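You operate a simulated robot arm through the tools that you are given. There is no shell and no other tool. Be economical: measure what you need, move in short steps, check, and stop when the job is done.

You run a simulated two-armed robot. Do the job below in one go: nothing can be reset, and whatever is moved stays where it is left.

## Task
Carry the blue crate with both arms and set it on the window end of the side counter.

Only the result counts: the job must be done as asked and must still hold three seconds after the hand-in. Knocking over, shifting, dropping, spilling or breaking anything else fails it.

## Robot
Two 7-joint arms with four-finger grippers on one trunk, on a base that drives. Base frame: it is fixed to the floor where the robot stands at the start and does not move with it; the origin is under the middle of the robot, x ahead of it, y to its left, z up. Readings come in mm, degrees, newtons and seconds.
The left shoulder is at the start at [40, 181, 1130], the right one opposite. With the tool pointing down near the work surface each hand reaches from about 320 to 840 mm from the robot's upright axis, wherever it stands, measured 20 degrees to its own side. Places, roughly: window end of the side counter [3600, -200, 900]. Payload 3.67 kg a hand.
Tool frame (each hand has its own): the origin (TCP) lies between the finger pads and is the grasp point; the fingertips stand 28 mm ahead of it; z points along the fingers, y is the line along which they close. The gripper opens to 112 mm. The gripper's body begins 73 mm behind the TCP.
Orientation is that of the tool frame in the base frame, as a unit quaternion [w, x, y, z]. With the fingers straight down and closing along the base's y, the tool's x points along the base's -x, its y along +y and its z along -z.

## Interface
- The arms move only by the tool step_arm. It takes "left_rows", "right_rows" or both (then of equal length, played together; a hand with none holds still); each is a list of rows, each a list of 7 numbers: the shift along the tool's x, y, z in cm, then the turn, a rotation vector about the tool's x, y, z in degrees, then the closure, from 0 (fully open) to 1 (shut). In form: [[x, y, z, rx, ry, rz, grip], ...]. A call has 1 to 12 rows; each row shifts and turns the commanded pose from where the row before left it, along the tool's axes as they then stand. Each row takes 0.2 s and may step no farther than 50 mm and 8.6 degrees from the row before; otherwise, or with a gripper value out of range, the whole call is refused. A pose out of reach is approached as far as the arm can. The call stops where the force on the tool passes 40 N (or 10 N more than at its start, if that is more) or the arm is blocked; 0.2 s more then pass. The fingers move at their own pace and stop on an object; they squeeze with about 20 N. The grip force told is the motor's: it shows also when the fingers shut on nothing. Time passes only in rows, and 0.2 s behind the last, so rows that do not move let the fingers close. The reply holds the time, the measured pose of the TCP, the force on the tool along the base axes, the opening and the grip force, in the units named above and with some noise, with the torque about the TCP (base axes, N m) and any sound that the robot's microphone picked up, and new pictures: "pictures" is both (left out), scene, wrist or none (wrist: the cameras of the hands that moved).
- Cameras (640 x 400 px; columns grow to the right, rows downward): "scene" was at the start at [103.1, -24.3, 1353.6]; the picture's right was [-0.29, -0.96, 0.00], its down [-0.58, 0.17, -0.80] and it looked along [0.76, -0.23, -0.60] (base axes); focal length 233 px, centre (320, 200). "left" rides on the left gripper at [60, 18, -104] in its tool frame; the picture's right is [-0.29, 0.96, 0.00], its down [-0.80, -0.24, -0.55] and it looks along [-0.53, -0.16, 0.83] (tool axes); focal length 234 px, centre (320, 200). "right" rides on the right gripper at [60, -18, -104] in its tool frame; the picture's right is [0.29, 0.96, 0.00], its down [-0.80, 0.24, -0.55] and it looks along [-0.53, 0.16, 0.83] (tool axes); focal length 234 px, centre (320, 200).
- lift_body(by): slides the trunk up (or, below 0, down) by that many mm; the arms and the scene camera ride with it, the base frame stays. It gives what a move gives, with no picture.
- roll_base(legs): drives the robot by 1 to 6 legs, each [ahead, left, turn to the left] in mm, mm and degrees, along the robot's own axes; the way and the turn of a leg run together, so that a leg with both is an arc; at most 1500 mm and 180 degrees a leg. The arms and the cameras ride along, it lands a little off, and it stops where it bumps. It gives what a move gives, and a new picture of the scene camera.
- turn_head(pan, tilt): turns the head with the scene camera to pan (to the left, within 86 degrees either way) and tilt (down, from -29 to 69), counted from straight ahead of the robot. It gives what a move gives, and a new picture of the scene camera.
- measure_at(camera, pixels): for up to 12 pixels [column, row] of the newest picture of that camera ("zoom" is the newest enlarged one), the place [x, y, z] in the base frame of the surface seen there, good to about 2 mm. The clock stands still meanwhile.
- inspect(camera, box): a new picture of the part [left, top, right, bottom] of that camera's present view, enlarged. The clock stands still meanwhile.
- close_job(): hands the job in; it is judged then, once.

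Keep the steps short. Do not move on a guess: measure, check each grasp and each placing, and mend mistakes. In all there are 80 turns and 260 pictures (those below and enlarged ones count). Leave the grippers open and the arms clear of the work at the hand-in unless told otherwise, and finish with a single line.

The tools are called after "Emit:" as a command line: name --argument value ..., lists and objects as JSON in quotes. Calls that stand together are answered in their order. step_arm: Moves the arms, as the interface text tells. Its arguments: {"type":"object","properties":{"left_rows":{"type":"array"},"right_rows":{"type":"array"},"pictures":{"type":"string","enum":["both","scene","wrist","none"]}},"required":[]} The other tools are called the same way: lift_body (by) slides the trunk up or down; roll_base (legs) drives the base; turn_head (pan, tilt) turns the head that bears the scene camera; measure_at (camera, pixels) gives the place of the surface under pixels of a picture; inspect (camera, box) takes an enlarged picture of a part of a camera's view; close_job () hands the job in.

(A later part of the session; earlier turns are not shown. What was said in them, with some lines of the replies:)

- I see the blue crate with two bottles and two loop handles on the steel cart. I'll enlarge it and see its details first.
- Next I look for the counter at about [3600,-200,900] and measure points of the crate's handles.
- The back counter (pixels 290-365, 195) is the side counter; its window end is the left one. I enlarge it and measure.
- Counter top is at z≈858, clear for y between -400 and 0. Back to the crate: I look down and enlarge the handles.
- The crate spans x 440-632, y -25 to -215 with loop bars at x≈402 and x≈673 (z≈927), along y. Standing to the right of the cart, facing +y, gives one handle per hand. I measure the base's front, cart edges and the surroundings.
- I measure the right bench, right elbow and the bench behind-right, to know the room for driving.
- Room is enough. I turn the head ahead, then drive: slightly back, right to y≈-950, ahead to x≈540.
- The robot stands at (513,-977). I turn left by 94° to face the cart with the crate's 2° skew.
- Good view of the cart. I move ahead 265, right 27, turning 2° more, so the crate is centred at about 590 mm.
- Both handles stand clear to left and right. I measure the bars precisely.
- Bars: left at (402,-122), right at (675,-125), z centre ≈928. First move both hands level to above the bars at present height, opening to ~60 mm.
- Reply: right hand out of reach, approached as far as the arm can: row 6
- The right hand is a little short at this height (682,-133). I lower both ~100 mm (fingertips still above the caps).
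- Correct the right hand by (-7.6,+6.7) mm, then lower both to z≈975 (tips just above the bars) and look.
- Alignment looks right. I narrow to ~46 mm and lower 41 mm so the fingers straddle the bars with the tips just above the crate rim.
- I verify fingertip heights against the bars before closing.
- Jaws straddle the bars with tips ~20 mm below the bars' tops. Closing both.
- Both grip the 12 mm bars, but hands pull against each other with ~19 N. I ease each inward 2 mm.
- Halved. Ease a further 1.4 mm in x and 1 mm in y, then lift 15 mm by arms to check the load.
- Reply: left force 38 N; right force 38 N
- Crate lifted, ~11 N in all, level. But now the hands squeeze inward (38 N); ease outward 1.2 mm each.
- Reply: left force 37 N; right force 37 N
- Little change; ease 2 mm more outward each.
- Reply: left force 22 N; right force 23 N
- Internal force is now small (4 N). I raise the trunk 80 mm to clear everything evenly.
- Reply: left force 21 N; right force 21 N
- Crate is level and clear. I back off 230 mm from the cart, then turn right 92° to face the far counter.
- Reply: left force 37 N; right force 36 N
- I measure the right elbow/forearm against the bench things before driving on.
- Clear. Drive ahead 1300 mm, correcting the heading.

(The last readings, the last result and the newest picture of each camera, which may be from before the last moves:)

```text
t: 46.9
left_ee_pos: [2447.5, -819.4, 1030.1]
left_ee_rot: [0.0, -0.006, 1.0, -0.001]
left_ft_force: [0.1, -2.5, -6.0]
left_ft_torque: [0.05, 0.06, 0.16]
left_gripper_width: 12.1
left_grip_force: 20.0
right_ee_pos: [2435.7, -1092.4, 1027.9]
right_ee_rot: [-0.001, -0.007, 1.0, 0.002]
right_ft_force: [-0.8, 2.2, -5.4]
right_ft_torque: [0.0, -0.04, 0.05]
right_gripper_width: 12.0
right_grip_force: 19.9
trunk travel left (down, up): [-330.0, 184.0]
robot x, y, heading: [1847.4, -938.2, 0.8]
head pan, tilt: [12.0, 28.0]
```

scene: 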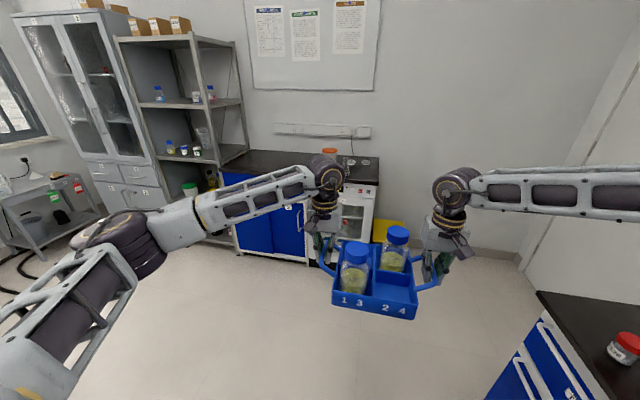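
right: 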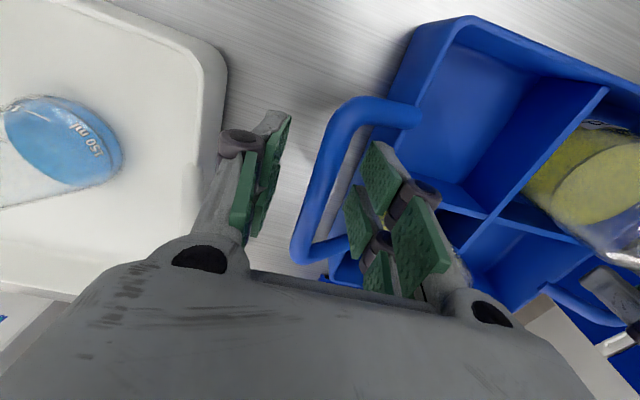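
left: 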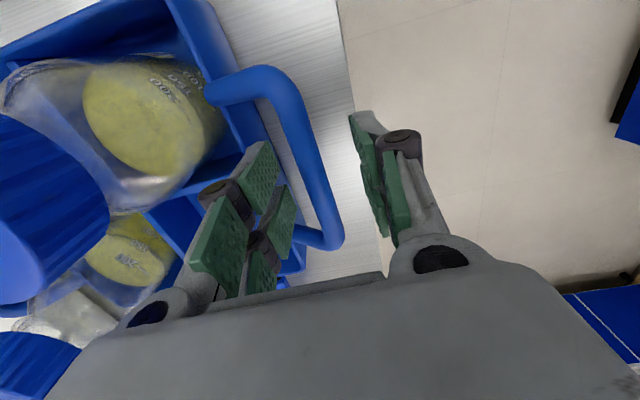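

A shelf unit stands at the counter's window end. I measure its posts and the counter corners.

Emit:
measure_at --camera "scene" --pixels '[[218, 163], [205, 100], [196, 50], [247, 152], [222, 172], [240, 100], [250, 155], [270, 160], [265, 173], [328, 152], [130, 90], [300, 165]]'

Emit:
inspect --camera "scene" --box '[190, 110, 390, 235]'

```text
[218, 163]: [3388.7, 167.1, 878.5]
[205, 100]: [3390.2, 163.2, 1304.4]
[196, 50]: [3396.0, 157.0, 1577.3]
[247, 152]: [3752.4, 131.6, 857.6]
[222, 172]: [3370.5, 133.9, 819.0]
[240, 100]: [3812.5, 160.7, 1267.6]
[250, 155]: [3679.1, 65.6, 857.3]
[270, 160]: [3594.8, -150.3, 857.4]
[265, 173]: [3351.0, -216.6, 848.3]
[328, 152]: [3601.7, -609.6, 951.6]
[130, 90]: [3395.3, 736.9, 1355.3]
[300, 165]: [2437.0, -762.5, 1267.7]
```

```text
3.20 times, centred on (290, 172) of scene
```

zoom: 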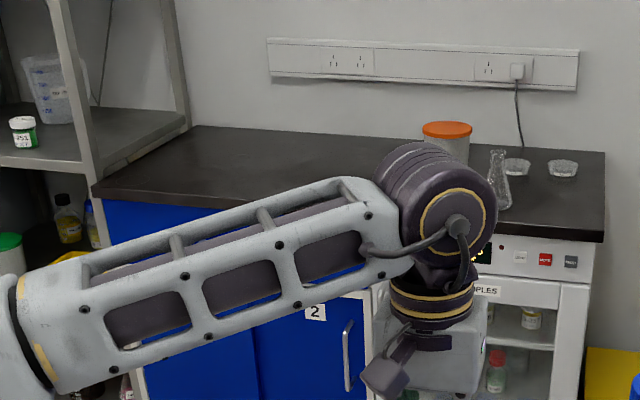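

Shelf posts begin at y≈157, x≥3388; so I'll aim for the crate centre at about (3525,-230), keeping the left forearm clear. Drive diagonally to x≈2600, y≈-230.

Emit:
roll_base --legs '[[0, 0, -0.8], [750, 700, 0]]'

Emit:
turn_head --pan 8 --tilt 40

```text
t: 52.5
left_ee_pos: [3181.3, -141.2, 1031.1]
left_ee_rot: [0.0, 0.011, 1.0, -0.002]
left_ft_force: [0.8, -2.2, -5.3]
left_ft_torque: [-0.03, 0.03, 0.18]
left_gripper_width: 11.9
left_grip_force: 19.9
right_ee_pos: [3158.5, -414.5, 1027.5]
right_ee_rot: [0.0, 0.011, 1.0, 0.001]
right_ft_force: [-1.1, 2.0, -4.6]
right_ft_torque: [0.0, -0.01, 0.05]
right_gripper_width: 11.9
right_grip_force: 19.9
trunk travel left (down, up): [-330.0, 184.0]
robot x, y, heading: [2580.2, -237.1, -1.1]
head pan, tilt: [12.0, 28.0]
```

scene: 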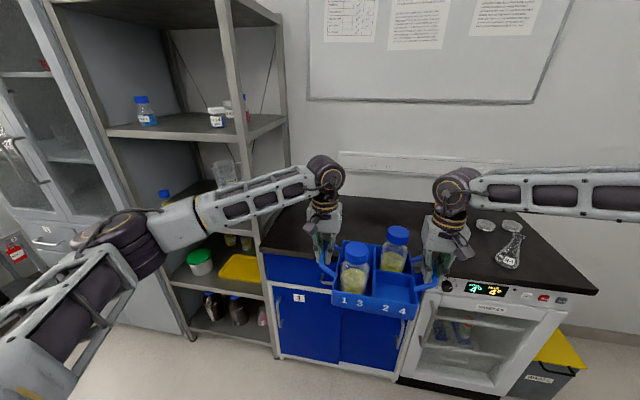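

```text
t: 53.2
left_ee_pos: [3181.0, -141.0, 1030.8]
left_ee_rot: [0.001, 0.012, 1.0, -0.002]
left_ft_force: [0.7, -2.4, -5.7]
left_ft_torque: [-0.02, 0.12, 0.16]
left_gripper_width: 11.8
left_grip_force: 20.1
right_ee_pos: [3159.3, -415.3, 1028.3]
right_ee_rot: [0.0, 0.01, 1.0, 0.002]
right_ft_force: [-0.6, 1.6, -5.5]
right_ft_torque: [0.03, -0.12, 0.04]
right_gripper_width: 12.1
right_grip_force: 19.9
trunk travel left (down, up): [-330.0, 184.0]
robot x, y, heading: [2582.4, -238.9, -1.3]
head pan, tilt: [8.0, 40.0]
```

scene: 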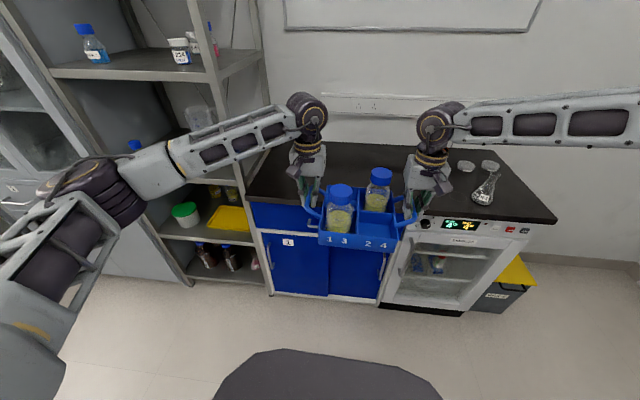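

I measure the left forearm/elbow to check clearance from the shelf post when moving ahead ~355 mm.

Emit:
measure_at --camera "scene" --pixels '[[270, 115], [220, 130], [170, 150], [120, 180], [80, 180], [50, 190], [308, 105], [210, 70], [262, 60], [232, 190], [475, 168], [470, 195]]'

```text
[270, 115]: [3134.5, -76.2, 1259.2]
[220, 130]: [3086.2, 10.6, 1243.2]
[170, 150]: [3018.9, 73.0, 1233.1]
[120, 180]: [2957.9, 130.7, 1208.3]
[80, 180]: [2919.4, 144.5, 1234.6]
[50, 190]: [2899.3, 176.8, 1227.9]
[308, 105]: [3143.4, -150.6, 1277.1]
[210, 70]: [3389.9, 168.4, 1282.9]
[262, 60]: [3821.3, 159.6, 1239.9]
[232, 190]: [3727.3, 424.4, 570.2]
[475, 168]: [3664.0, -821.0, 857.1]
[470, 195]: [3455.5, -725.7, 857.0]
```

Straight approach would bring the left forearm near the shelf post. Instead I'll approach turned 20° left, which swings the left elbow back. First turn and strafe right.

Emit:
roll_base --legs '[[0, 0, 21.3], [0, -284, 0]]'

Emit:
turn_head --pan 0 --tilt 42

```text
t: 56.5
left_ee_pos: [3205.6, -204.5, 1031.8]
left_ee_rot: [0.0, -0.173, 0.985, -0.001]
left_ft_force: [0.8, -2.2, -5.0]
left_ft_torque: [-0.02, -0.01, 0.17]
left_gripper_width: 11.7
left_grip_force: 20.1
right_ee_pos: [3283.2, -464.9, 1028.7]
right_ee_rot: [-0.001, -0.174, 0.985, 0.002]
right_ft_force: [-1.8, 1.5, -6.1]
right_ft_torque: [-0.01, 0.02, 0.02]
right_gripper_width: 11.9
right_grip_force: 20.5
trunk travel left (down, up): [-330.0, 184.0]
robot x, y, heading: [2678.2, -508.7, 19.8]
head pan, tilt: [8.0, 40.0]
```

scene: 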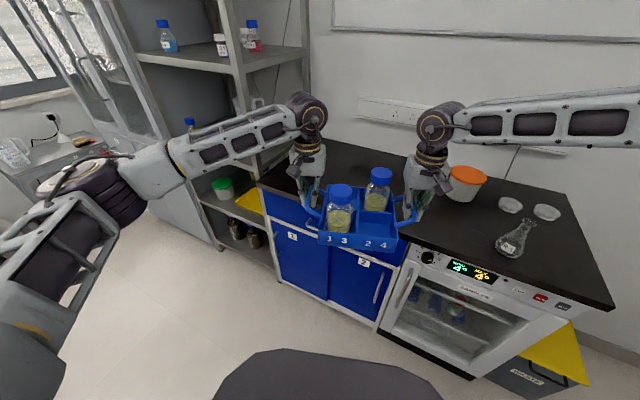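

```text
t: 57.2
left_ee_pos: [3204.8, -204.9, 1031.2]
left_ee_rot: [0.0, -0.173, 0.985, -0.002]
left_ft_force: [1.2, -2.2, -5.0]
left_ft_torque: [0.0, 0.07, 0.11]
left_gripper_width: 12.1
left_grip_force: 19.4
right_ee_pos: [3284.0, -466.0, 1028.4]
right_ee_rot: [0.0, -0.173, 0.985, 0.002]
right_ft_force: [-0.1, 1.6, -6.4]
right_ft_torque: [0.06, -0.03, -0.03]
right_gripper_width: 11.7
right_grip_force: 20.0
trunk travel left (down, up): [-330.0, 184.0]
robot x, y, heading: [2682.4, -511.9, 20.1]
head pan, tilt: [0.0, 42.0]
```

scene: 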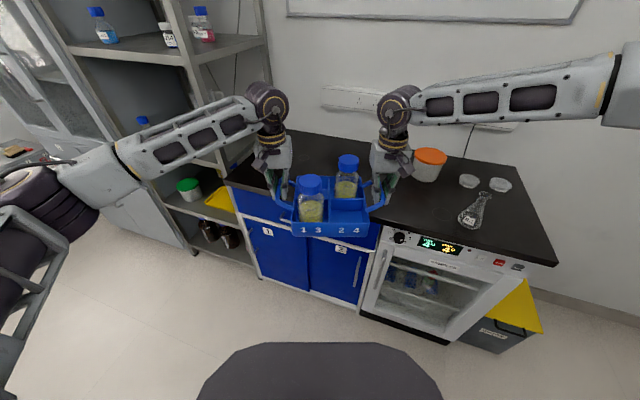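

Crate centre (3244,-335). Advance 150 first, then check forearm and cup clearance.

Emit:
roll_base --legs '[[150, 7, 0]]'

Emit:
measure_at --camera "scene" --pixels '[[240, 110], [190, 130], [140, 160], [90, 190], [190, 60], [265, 95]]'

```text
t: 58.6
left_ee_pos: [3343.2, -147.1, 1030.6]
left_ee_rot: [0.001, -0.173, 0.985, -0.001]
left_ft_force: [0.8, -2.5, -4.9]
left_ft_torque: [0.02, -0.04, 0.09]
left_gripper_width: 11.9
left_grip_force: 19.9
right_ee_pos: [3421.0, -408.5, 1030.3]
right_ee_rot: [0.0, -0.174, 0.985, 0.002]
right_ft_force: [-0.7, 2.4, -4.5]
right_ft_torque: [0.0, 0.02, -0.05]
right_gripper_width: 11.8
right_grip_force: 19.5
trunk travel left (down, up): [-330.0, 184.0]
robot x, y, heading: [2819.3, -452.8, 19.8]
head pan, tilt: [0.0, 42.0]
```

scene: 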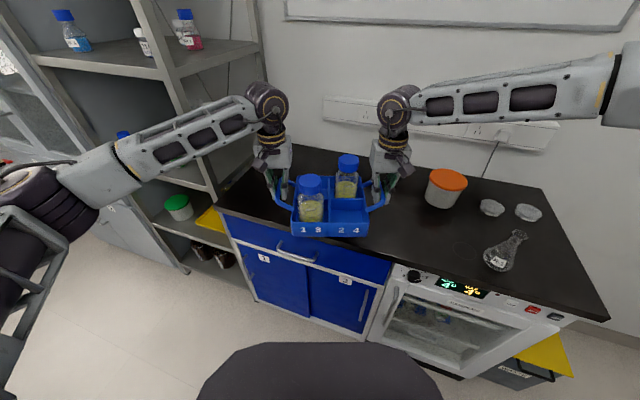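

```text
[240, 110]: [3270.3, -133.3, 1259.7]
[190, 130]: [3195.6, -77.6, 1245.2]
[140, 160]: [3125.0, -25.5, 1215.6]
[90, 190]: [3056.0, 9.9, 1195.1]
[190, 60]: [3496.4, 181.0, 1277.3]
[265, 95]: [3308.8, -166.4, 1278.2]
```

Forearm is well clear of the shelf. Advance another 108 mm.

Emit:
roll_base --legs '[[108, 0, 0]]'

Emit:
turn_head --pan 0 --tilt 50

Emit:
inspect --camera "scene" --box '[200, 70, 480, 245]'

```text
t: 59.8
left_ee_pos: [3445.6, -110.0, 1030.6]
left_ee_rot: [0.0, -0.172, 0.985, -0.002]
left_ft_force: [1.1, -2.0, -6.2]
left_ft_torque: [0.01, 0.07, 0.04]
left_gripper_width: 12.0
left_grip_force: 20.0
right_ee_pos: [3523.7, -371.4, 1029.3]
right_ee_rot: [-0.001, -0.174, 0.985, 0.002]
right_ft_force: [-0.7, 2.5, -5.0]
right_ft_torque: [-0.02, -0.04, -0.07]
right_gripper_width: 11.4
right_grip_force: 19.9
trunk travel left (down, up): [-330.0, 184.0]
robot x, y, heading: [2920.6, -416.8, 19.7]
head pan, tilt: [0.0, 42.0]
```

scene: 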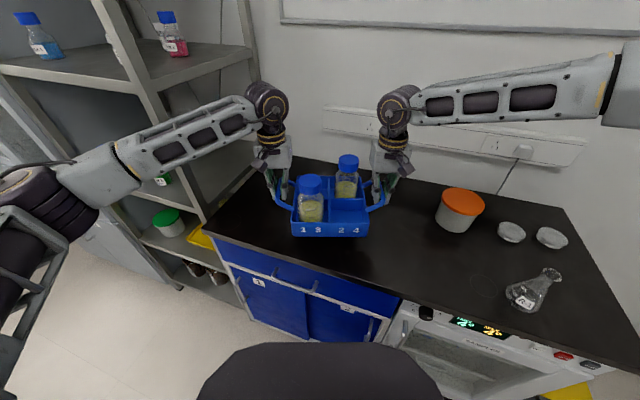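

```text
t: 60.5
left_ee_pos: [3446.5, -109.6, 1029.9]
left_ee_rot: [0.0, -0.172, 0.985, -0.001]
left_ft_force: [1.1, -2.4, -4.9]
left_ft_torque: [-0.02, 0.06, 0.08]
left_gripper_width: 11.8
left_grip_force: 20.0
right_ee_pos: [3523.8, -371.7, 1028.5]
right_ee_rot: [-0.001, -0.174, 0.985, 0.001]
right_ft_force: [0.2, 2.7, -4.5]
right_ft_torque: [0.0, 0.01, -0.09]
right_gripper_width: 11.6
right_grip_force: 20.0
trunk travel left (down, up): [-330.0, 184.0]
robot x, y, heading: [2921.7, -411.2, 20.0]
head pan, tilt: [0.0, 50.0]
```

scene: 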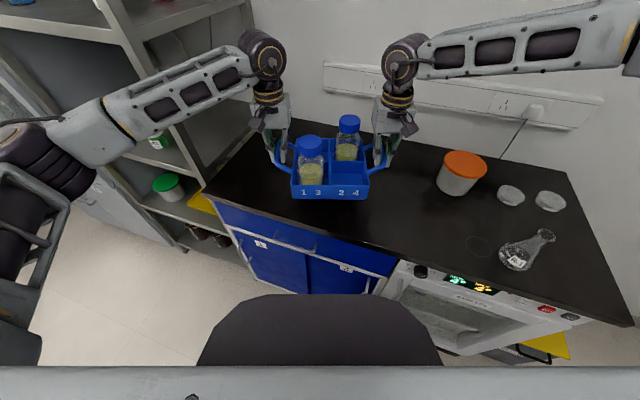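

```text
2.29 times, centred on (340, 158) of scene
```

zoom: 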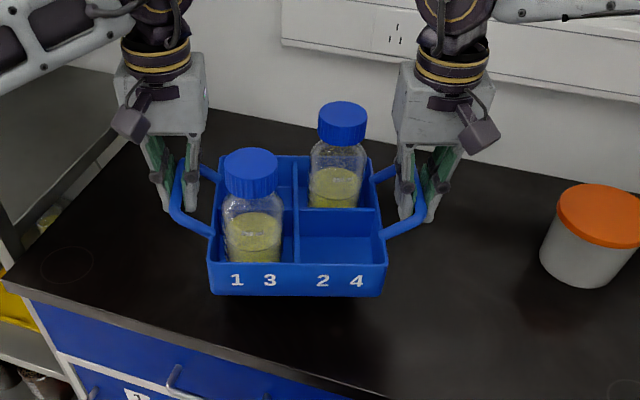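

Crate is over the counter at (3485,-240). Extend both arms forward 60 mm together.

Emit:
step_arm --left_rows '[[-1, 0, 0, 0, 0, 0, 1], [-1, 0, 0, 0, 0, 0, 1], [-1, 0, 0, 0, 0, 0, 1], [-1, 0, 0, 0, 0, 0, 1], [-1, 0, 0, 0, 0, 0, 1], [-1, 0, 0, 0, 0, 0, 1], [0, 0, 0, 0, 0, 0, 1]]' --right_rows '[[-1, 0, 0, 0, 0, 0, 1], [-1, 0, 0, 0, 0, 0, 1], [-1, 0, 0, 0, 0, 0, 1], [-1, 0, 0, 0, 0, 0, 1], [-1, 0, 0, 0, 0, 0, 1], [-1, 0, 0, 0, 0, 0, 1], [0, 0, 0, 0, 0, 0, 1]]' --pictures "none"

```text
t: 62.3
left_ee_pos: [3501.0, -93.9, 1029.6]
left_ee_rot: [-0.001, -0.166, 0.986, -0.005]
left_ft_force: [-4.1, -3.3, -5.3]
left_ft_torque: [0.03, -0.13, -0.58]
left_gripper_width: 11.9
left_grip_force: 19.7
right_ee_pos: [3574.1, -357.4, 1030.5]
right_ee_rot: [0.0, -0.174, 0.985, 0.005]
right_ft_force: [5.6, 3.1, -6.2]
right_ft_torque: [-0.04, 0.16, -1.01]
right_gripper_width: 12.5
right_grip_force: 20.4
right hand out of reach, approached as far as the arm can: row 5, 6
trunk travel left (down, up): [-330.0, 184.0]
robot x, y, heading: [2919.9, -417.6, 20.0]
head pan, tilt: [0.0, 50.0]
stopped in row 7 (right hand): the force on the tool passed its limit at 41 N (the readings are from after the stop); the commanded pose is now the measured one
```

Centre is now (3538,-225), forces small. Lower the trunk 75 mm (contact expected at ~85).

Emit:
lift_body --by -75

Emit:
inspect --camera "scene" --box '[200, 70, 480, 245]'

```text
t: 63.4
left_ee_pos: [3502.6, -92.9, 956.9]
left_ee_rot: [0.0, -0.168, 0.986, -0.004]
left_ft_force: [-4.6, -7.1, -5.0]
left_ft_torque: [-0.08, 0.36, -0.83]
left_gripper_width: 12.2
left_grip_force: 19.5
right_ee_pos: [3572.6, -358.1, 955.5]
right_ee_rot: [0.001, -0.175, 0.985, 0.006]
right_ft_force: [5.1, 6.1, -5.5]
right_ft_torque: [0.13, -0.32, -1.01]
right_gripper_width: 12.9
right_grip_force: 20.1
trunk travel left (down, up): [-255.0, 259.0]
robot x, y, heading: [2918.2, -418.7, 20.1]
head pan, tilt: [0.0, 50.0]
```

```text
2.29 times, centred on (340, 158) of scene
```

zoom: 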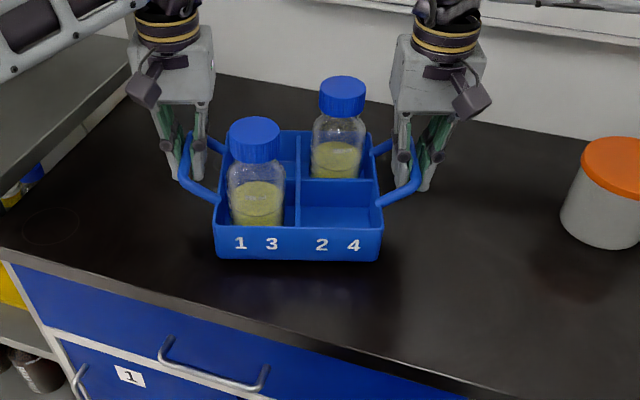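

Close above the surface and well inside the edges. Lower 8 mm, then feel for contact.

Emit:
lift_body --by -8

Emit:
measure_at --camera "zoom" --pixels '[[230, 262], [218, 255], [378, 258], [300, 266]]'

```text
t: 64.0
left_ee_pos: [3501.7, -94.3, 947.7]
left_ee_rot: [0.001, -0.167, 0.986, -0.004]
left_ft_force: [-4.6, -7.6, -4.2]
left_ft_torque: [-0.08, 0.02, -0.78]
left_gripper_width: 11.8
left_grip_force: 20.2
right_ee_pos: [3571.9, -357.8, 949.4]
right_ee_rot: [0.0, -0.175, 0.984, 0.006]
right_ft_force: [4.5, 9.1, -6.2]
right_ft_torque: [0.01, -0.06, -0.99]
right_gripper_width: 12.9
right_grip_force: 19.9
trunk travel left (down, up): [-247.0, 267.0]
robot x, y, heading: [2921.9, -417.0, 19.9]
head pan, tilt: [0.0, 50.0]
```

```text
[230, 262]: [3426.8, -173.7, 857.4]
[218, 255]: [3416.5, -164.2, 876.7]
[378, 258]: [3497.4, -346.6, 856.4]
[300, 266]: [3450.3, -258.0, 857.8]
```

Emit:
lift_body --by -3

Emit:
lift_body --by -2

```text
t: 64.5
left_ee_pos: [3501.5, -95.0, 944.5]
left_ee_rot: [0.001, -0.168, 0.986, -0.005]
left_ft_force: [-4.7, -8.6, -4.3]
left_ft_torque: [0.0, -0.09, -0.79]
left_gripper_width: 12.3
left_grip_force: 20.3
right_ee_pos: [3573.1, -357.6, 946.4]
right_ee_rot: [0.001, -0.175, 0.984, 0.006]
right_ft_force: [4.3, 8.2, -4.4]
right_ft_torque: [-0.01, 0.06, -0.99]
right_gripper_width: 12.6
right_grip_force: 19.8
trunk travel left (down, up): [-244.0, 270.0]
robot x, y, heading: [2919.6, -416.9, 20.0]
head pan, tilt: [0.0, 50.0]
```

```text
t: 65.0
left_ee_pos: [3501.1, -93.8, 944.0]
left_ee_rot: [0.002, -0.167, 0.986, -0.006]
left_ft_force: [-2.6, -8.6, 5.2]
left_ft_torque: [-0.17, 0.42, -0.84]
left_gripper_width: 11.8
left_grip_force: 20.3
right_ee_pos: [3572.4, -357.7, 944.9]
right_ee_rot: [0.002, -0.175, 0.985, 0.006]
right_ft_force: [5.1, 8.9, -3.3]
right_ft_torque: [-0.04, 0.22, -1.0]
right_gripper_width: 12.8
right_grip_force: 19.9
trunk travel left (down, up): [-242.0, 272.0]
robot x, y, heading: [2920.8, -415.7, 19.9]
head pan, tilt: [0.0, 50.0]
```

Left side just touches (+5 N); right nearly. Lower 1.5 mm more.

Emit:
lift_body --by -1.5

Emit:
inspect --camera "scene" --box '[240, 90, 440, 215]'

```text
t: 65.5
left_ee_pos: [3501.4, -93.6, 944.4]
left_ee_rot: [0.003, -0.168, 0.986, -0.005]
left_ft_force: [2.6, -7.1, 16.2]
left_ft_torque: [-0.04, -0.06, -0.88]
left_gripper_width: 12.1
left_grip_force: 19.9
right_ee_pos: [3573.2, -357.4, 944.2]
right_ee_rot: [0.003, -0.176, 0.984, 0.006]
right_ft_force: [7.1, 9.3, 2.3]
right_ft_torque: [0.0, 0.19, -1.02]
right_gripper_width: 12.7
right_grip_force: 20.1
trunk travel left (down, up): [-240.0, 273.0]
robot x, y, heading: [2916.6, -416.3, 19.8]
head pan, tilt: [0.0, 50.0]
```

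```text
3.20 times, centred on (340, 152) of scene
```

zoom: 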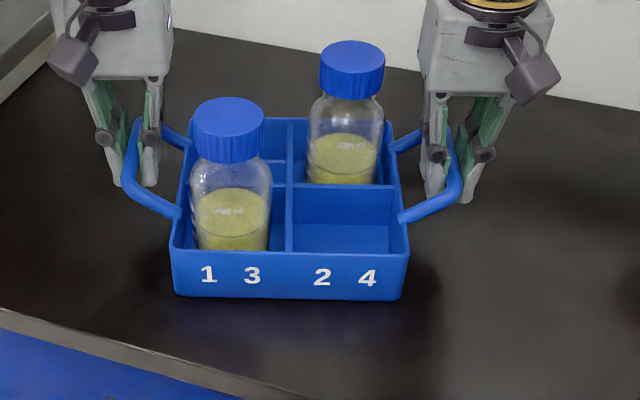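

Both sides carried by the counter. Open to ~46 mm gently.

Emit:
step_arm --left_rows '[[0, 0, 0, 0, 0, 0, 0.8], [0, 0, 0, 0, 0, 0, 0.65], [0, 0, 0, 0, 0, 0, 0.62], [0, 0, 0, 0, 0, 0, 0.62]]' --right_rows '[[0, 0, 0, 0, 0, 0, 0.8], [0, 0, 0, 0, 0, 0, 0.65], [0, 0, 0, 0, 0, 0, 0.62], [0, 0, 0, 0, 0, 0, 0.62]]' --pictures "none"

Emit:
inspect --camera "scene" --box '[240, 90, 440, 215]'

```text
t: 66.5
left_ee_pos: [3500.0, -93.9, 941.5]
left_ee_rot: [0.0, -0.168, 0.986, -0.005]
left_ft_force: [-0.2, -0.5, 0.6]
left_ft_torque: [-0.03, -0.01, 0.02]
left_gripper_width: 42.5
left_grip_force: 0.1
right_ee_pos: [3572.3, -357.8, 943.2]
right_ee_rot: [0.001, -0.176, 0.984, 0.005]
right_ft_force: [-0.3, 0.5, 0.4]
right_ft_torque: [-0.01, -0.05, 0.02]
right_gripper_width: 42.3
right_grip_force: 0.1
trunk travel left (down, up): [-240.0, 273.0]
robot x, y, heading: [2920.7, -419.5, 19.9]
head pan, tilt: [0.0, 50.0]
```

```text
3.20 times, centred on (340, 152) of scene
```

zoom: 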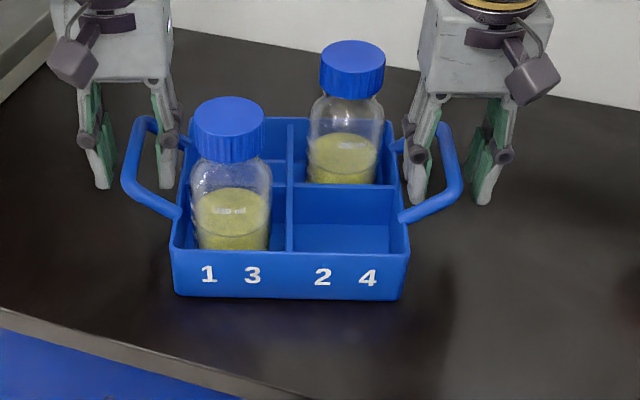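

Released, no contact forces. Raise the trunk 150 mm straight up.

Emit:
lift_body --by 150

Emit:
roll_base --legs '[[-400, 0, 0]]'

Emit:
step_arm --left_rows '[[0, 0, 0, 0, 0, 0, 0], [0, 0, 0, 0, 0, 0, 0], [0, 0, 0, 0, 0, 0, 0]]' --right_rows '[[0, 0, 0, 0, 0, 0, 0], [0, 0, 0, 0, 0, 0, 0], [0, 0, 0, 0, 0, 0, 0]]' --pictures "scene"

Emit:
turn_head --pan 0 --tilt 35

```text
t: 68.3
left_ee_pos: [3499.9, -94.4, 1091.6]
left_ee_rot: [0.001, -0.169, 0.986, -0.004]
left_ft_force: [-0.8, -0.3, -0.1]
left_ft_torque: [-0.01, 0.02, 0.02]
left_gripper_width: 42.5
left_grip_force: 0.0
right_ee_pos: [3572.1, -358.0, 1091.4]
right_ee_rot: [0.0, -0.175, 0.984, 0.005]
right_ft_force: [0.5, 0.1, -0.3]
right_ft_torque: [-0.02, -0.04, 0.02]
right_gripper_width: 42.5
right_grip_force: 0.0
trunk travel left (down, up): [-390.0, 123.0]
robot x, y, heading: [2919.9, -416.4, 20.1]
head pan, tilt: [0.0, 50.0]
```

```text
t: 70.8
left_ee_pos: [3126.7, -234.5, 1090.6]
left_ee_rot: [0.0, -0.162, 0.987, -0.005]
left_ft_force: [0.3, 1.0, 0.0]
left_ft_torque: [-0.02, 0.02, 0.01]
left_gripper_width: 42.4
left_grip_force: 0.0
right_ee_pos: [3194.3, -498.5, 1092.3]
right_ee_rot: [0.001, -0.171, 0.985, 0.004]
right_ft_force: [0.4, 0.2, 0.5]
right_ft_torque: [0.03, 0.0, 0.0]
right_gripper_width: 42.7
right_grip_force: 0.1
trunk travel left (down, up): [-390.0, 123.0]
robot x, y, heading: [2542.0, -550.4, 19.4]
head pan, tilt: [0.0, 50.0]
```

scene: 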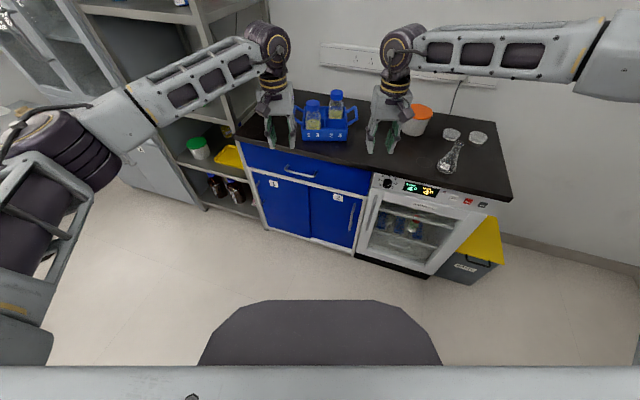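

```text
t: 71.6
left_ee_pos: [3124.9, -233.4, 1091.5]
left_ee_rot: [0.001, -0.163, 0.987, -0.005]
left_ft_force: [0.0, 0.3, 0.1]
left_ft_torque: [-0.01, 0.02, 0.01]
left_gripper_width: 112.0
left_grip_force: 0.0
right_ee_pos: [3194.1, -500.4, 1092.3]
right_ee_rot: [0.002, -0.17, 0.985, 0.004]
right_ft_force: [0.6, 0.0, 0.0]
right_ft_torque: [0.01, 0.0, 0.03]
right_gripper_width: 112.0
right_grip_force: 0.1
trunk travel left (down, up): [-390.0, 123.0]
robot x, y, heading: [2542.5, -550.4, 19.5]
head pan, tilt: [0.0, 50.0]
```

scene: 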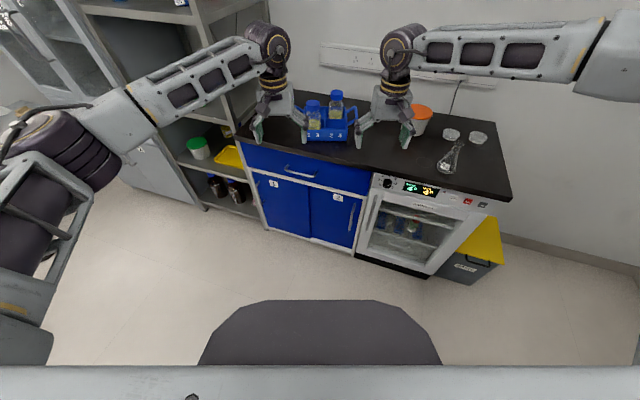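

```text
t: 72.4
left_ee_pos: [3125.3, -235.0, 1091.4]
left_ee_rot: [0.001, -0.162, 0.987, -0.004]
left_ft_force: [0.0, 0.5, 0.3]
left_ft_torque: [-0.03, -0.01, -0.02]
left_gripper_width: 112.3
left_grip_force: 0.1
right_ee_pos: [3194.3, -499.9, 1091.7]
right_ee_rot: [0.002, -0.171, 0.985, 0.005]
right_ft_force: [0.9, 0.2, 0.4]
right_ft_torque: [0.01, -0.02, 0.03]
right_gripper_width: 112.0
right_grip_force: 0.0
trunk travel left (down, up): [-390.0, 123.0]
robot x, y, heading: [2541.9, -550.1, 19.2]
head pan, tilt: [0.0, 35.0]
```

scene: 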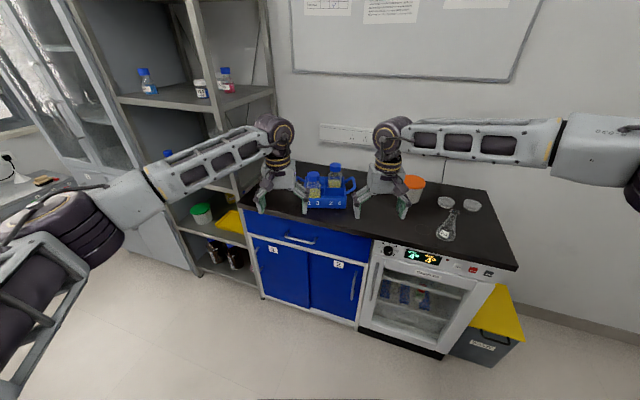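

The crate stands flat on the counter with both bottles upright. The cup, dishes and flask are untouched, the hands are clear and the grippers open. Handing in.

Emit:
close_job

```text
The job is handed in.
```

The blue crate, with both bottles upright in it, is on the window end of the side counter, turned about 20° to the edge; both grippers are open, the arms are clear, and nothing else was knocked or moved that I saw.
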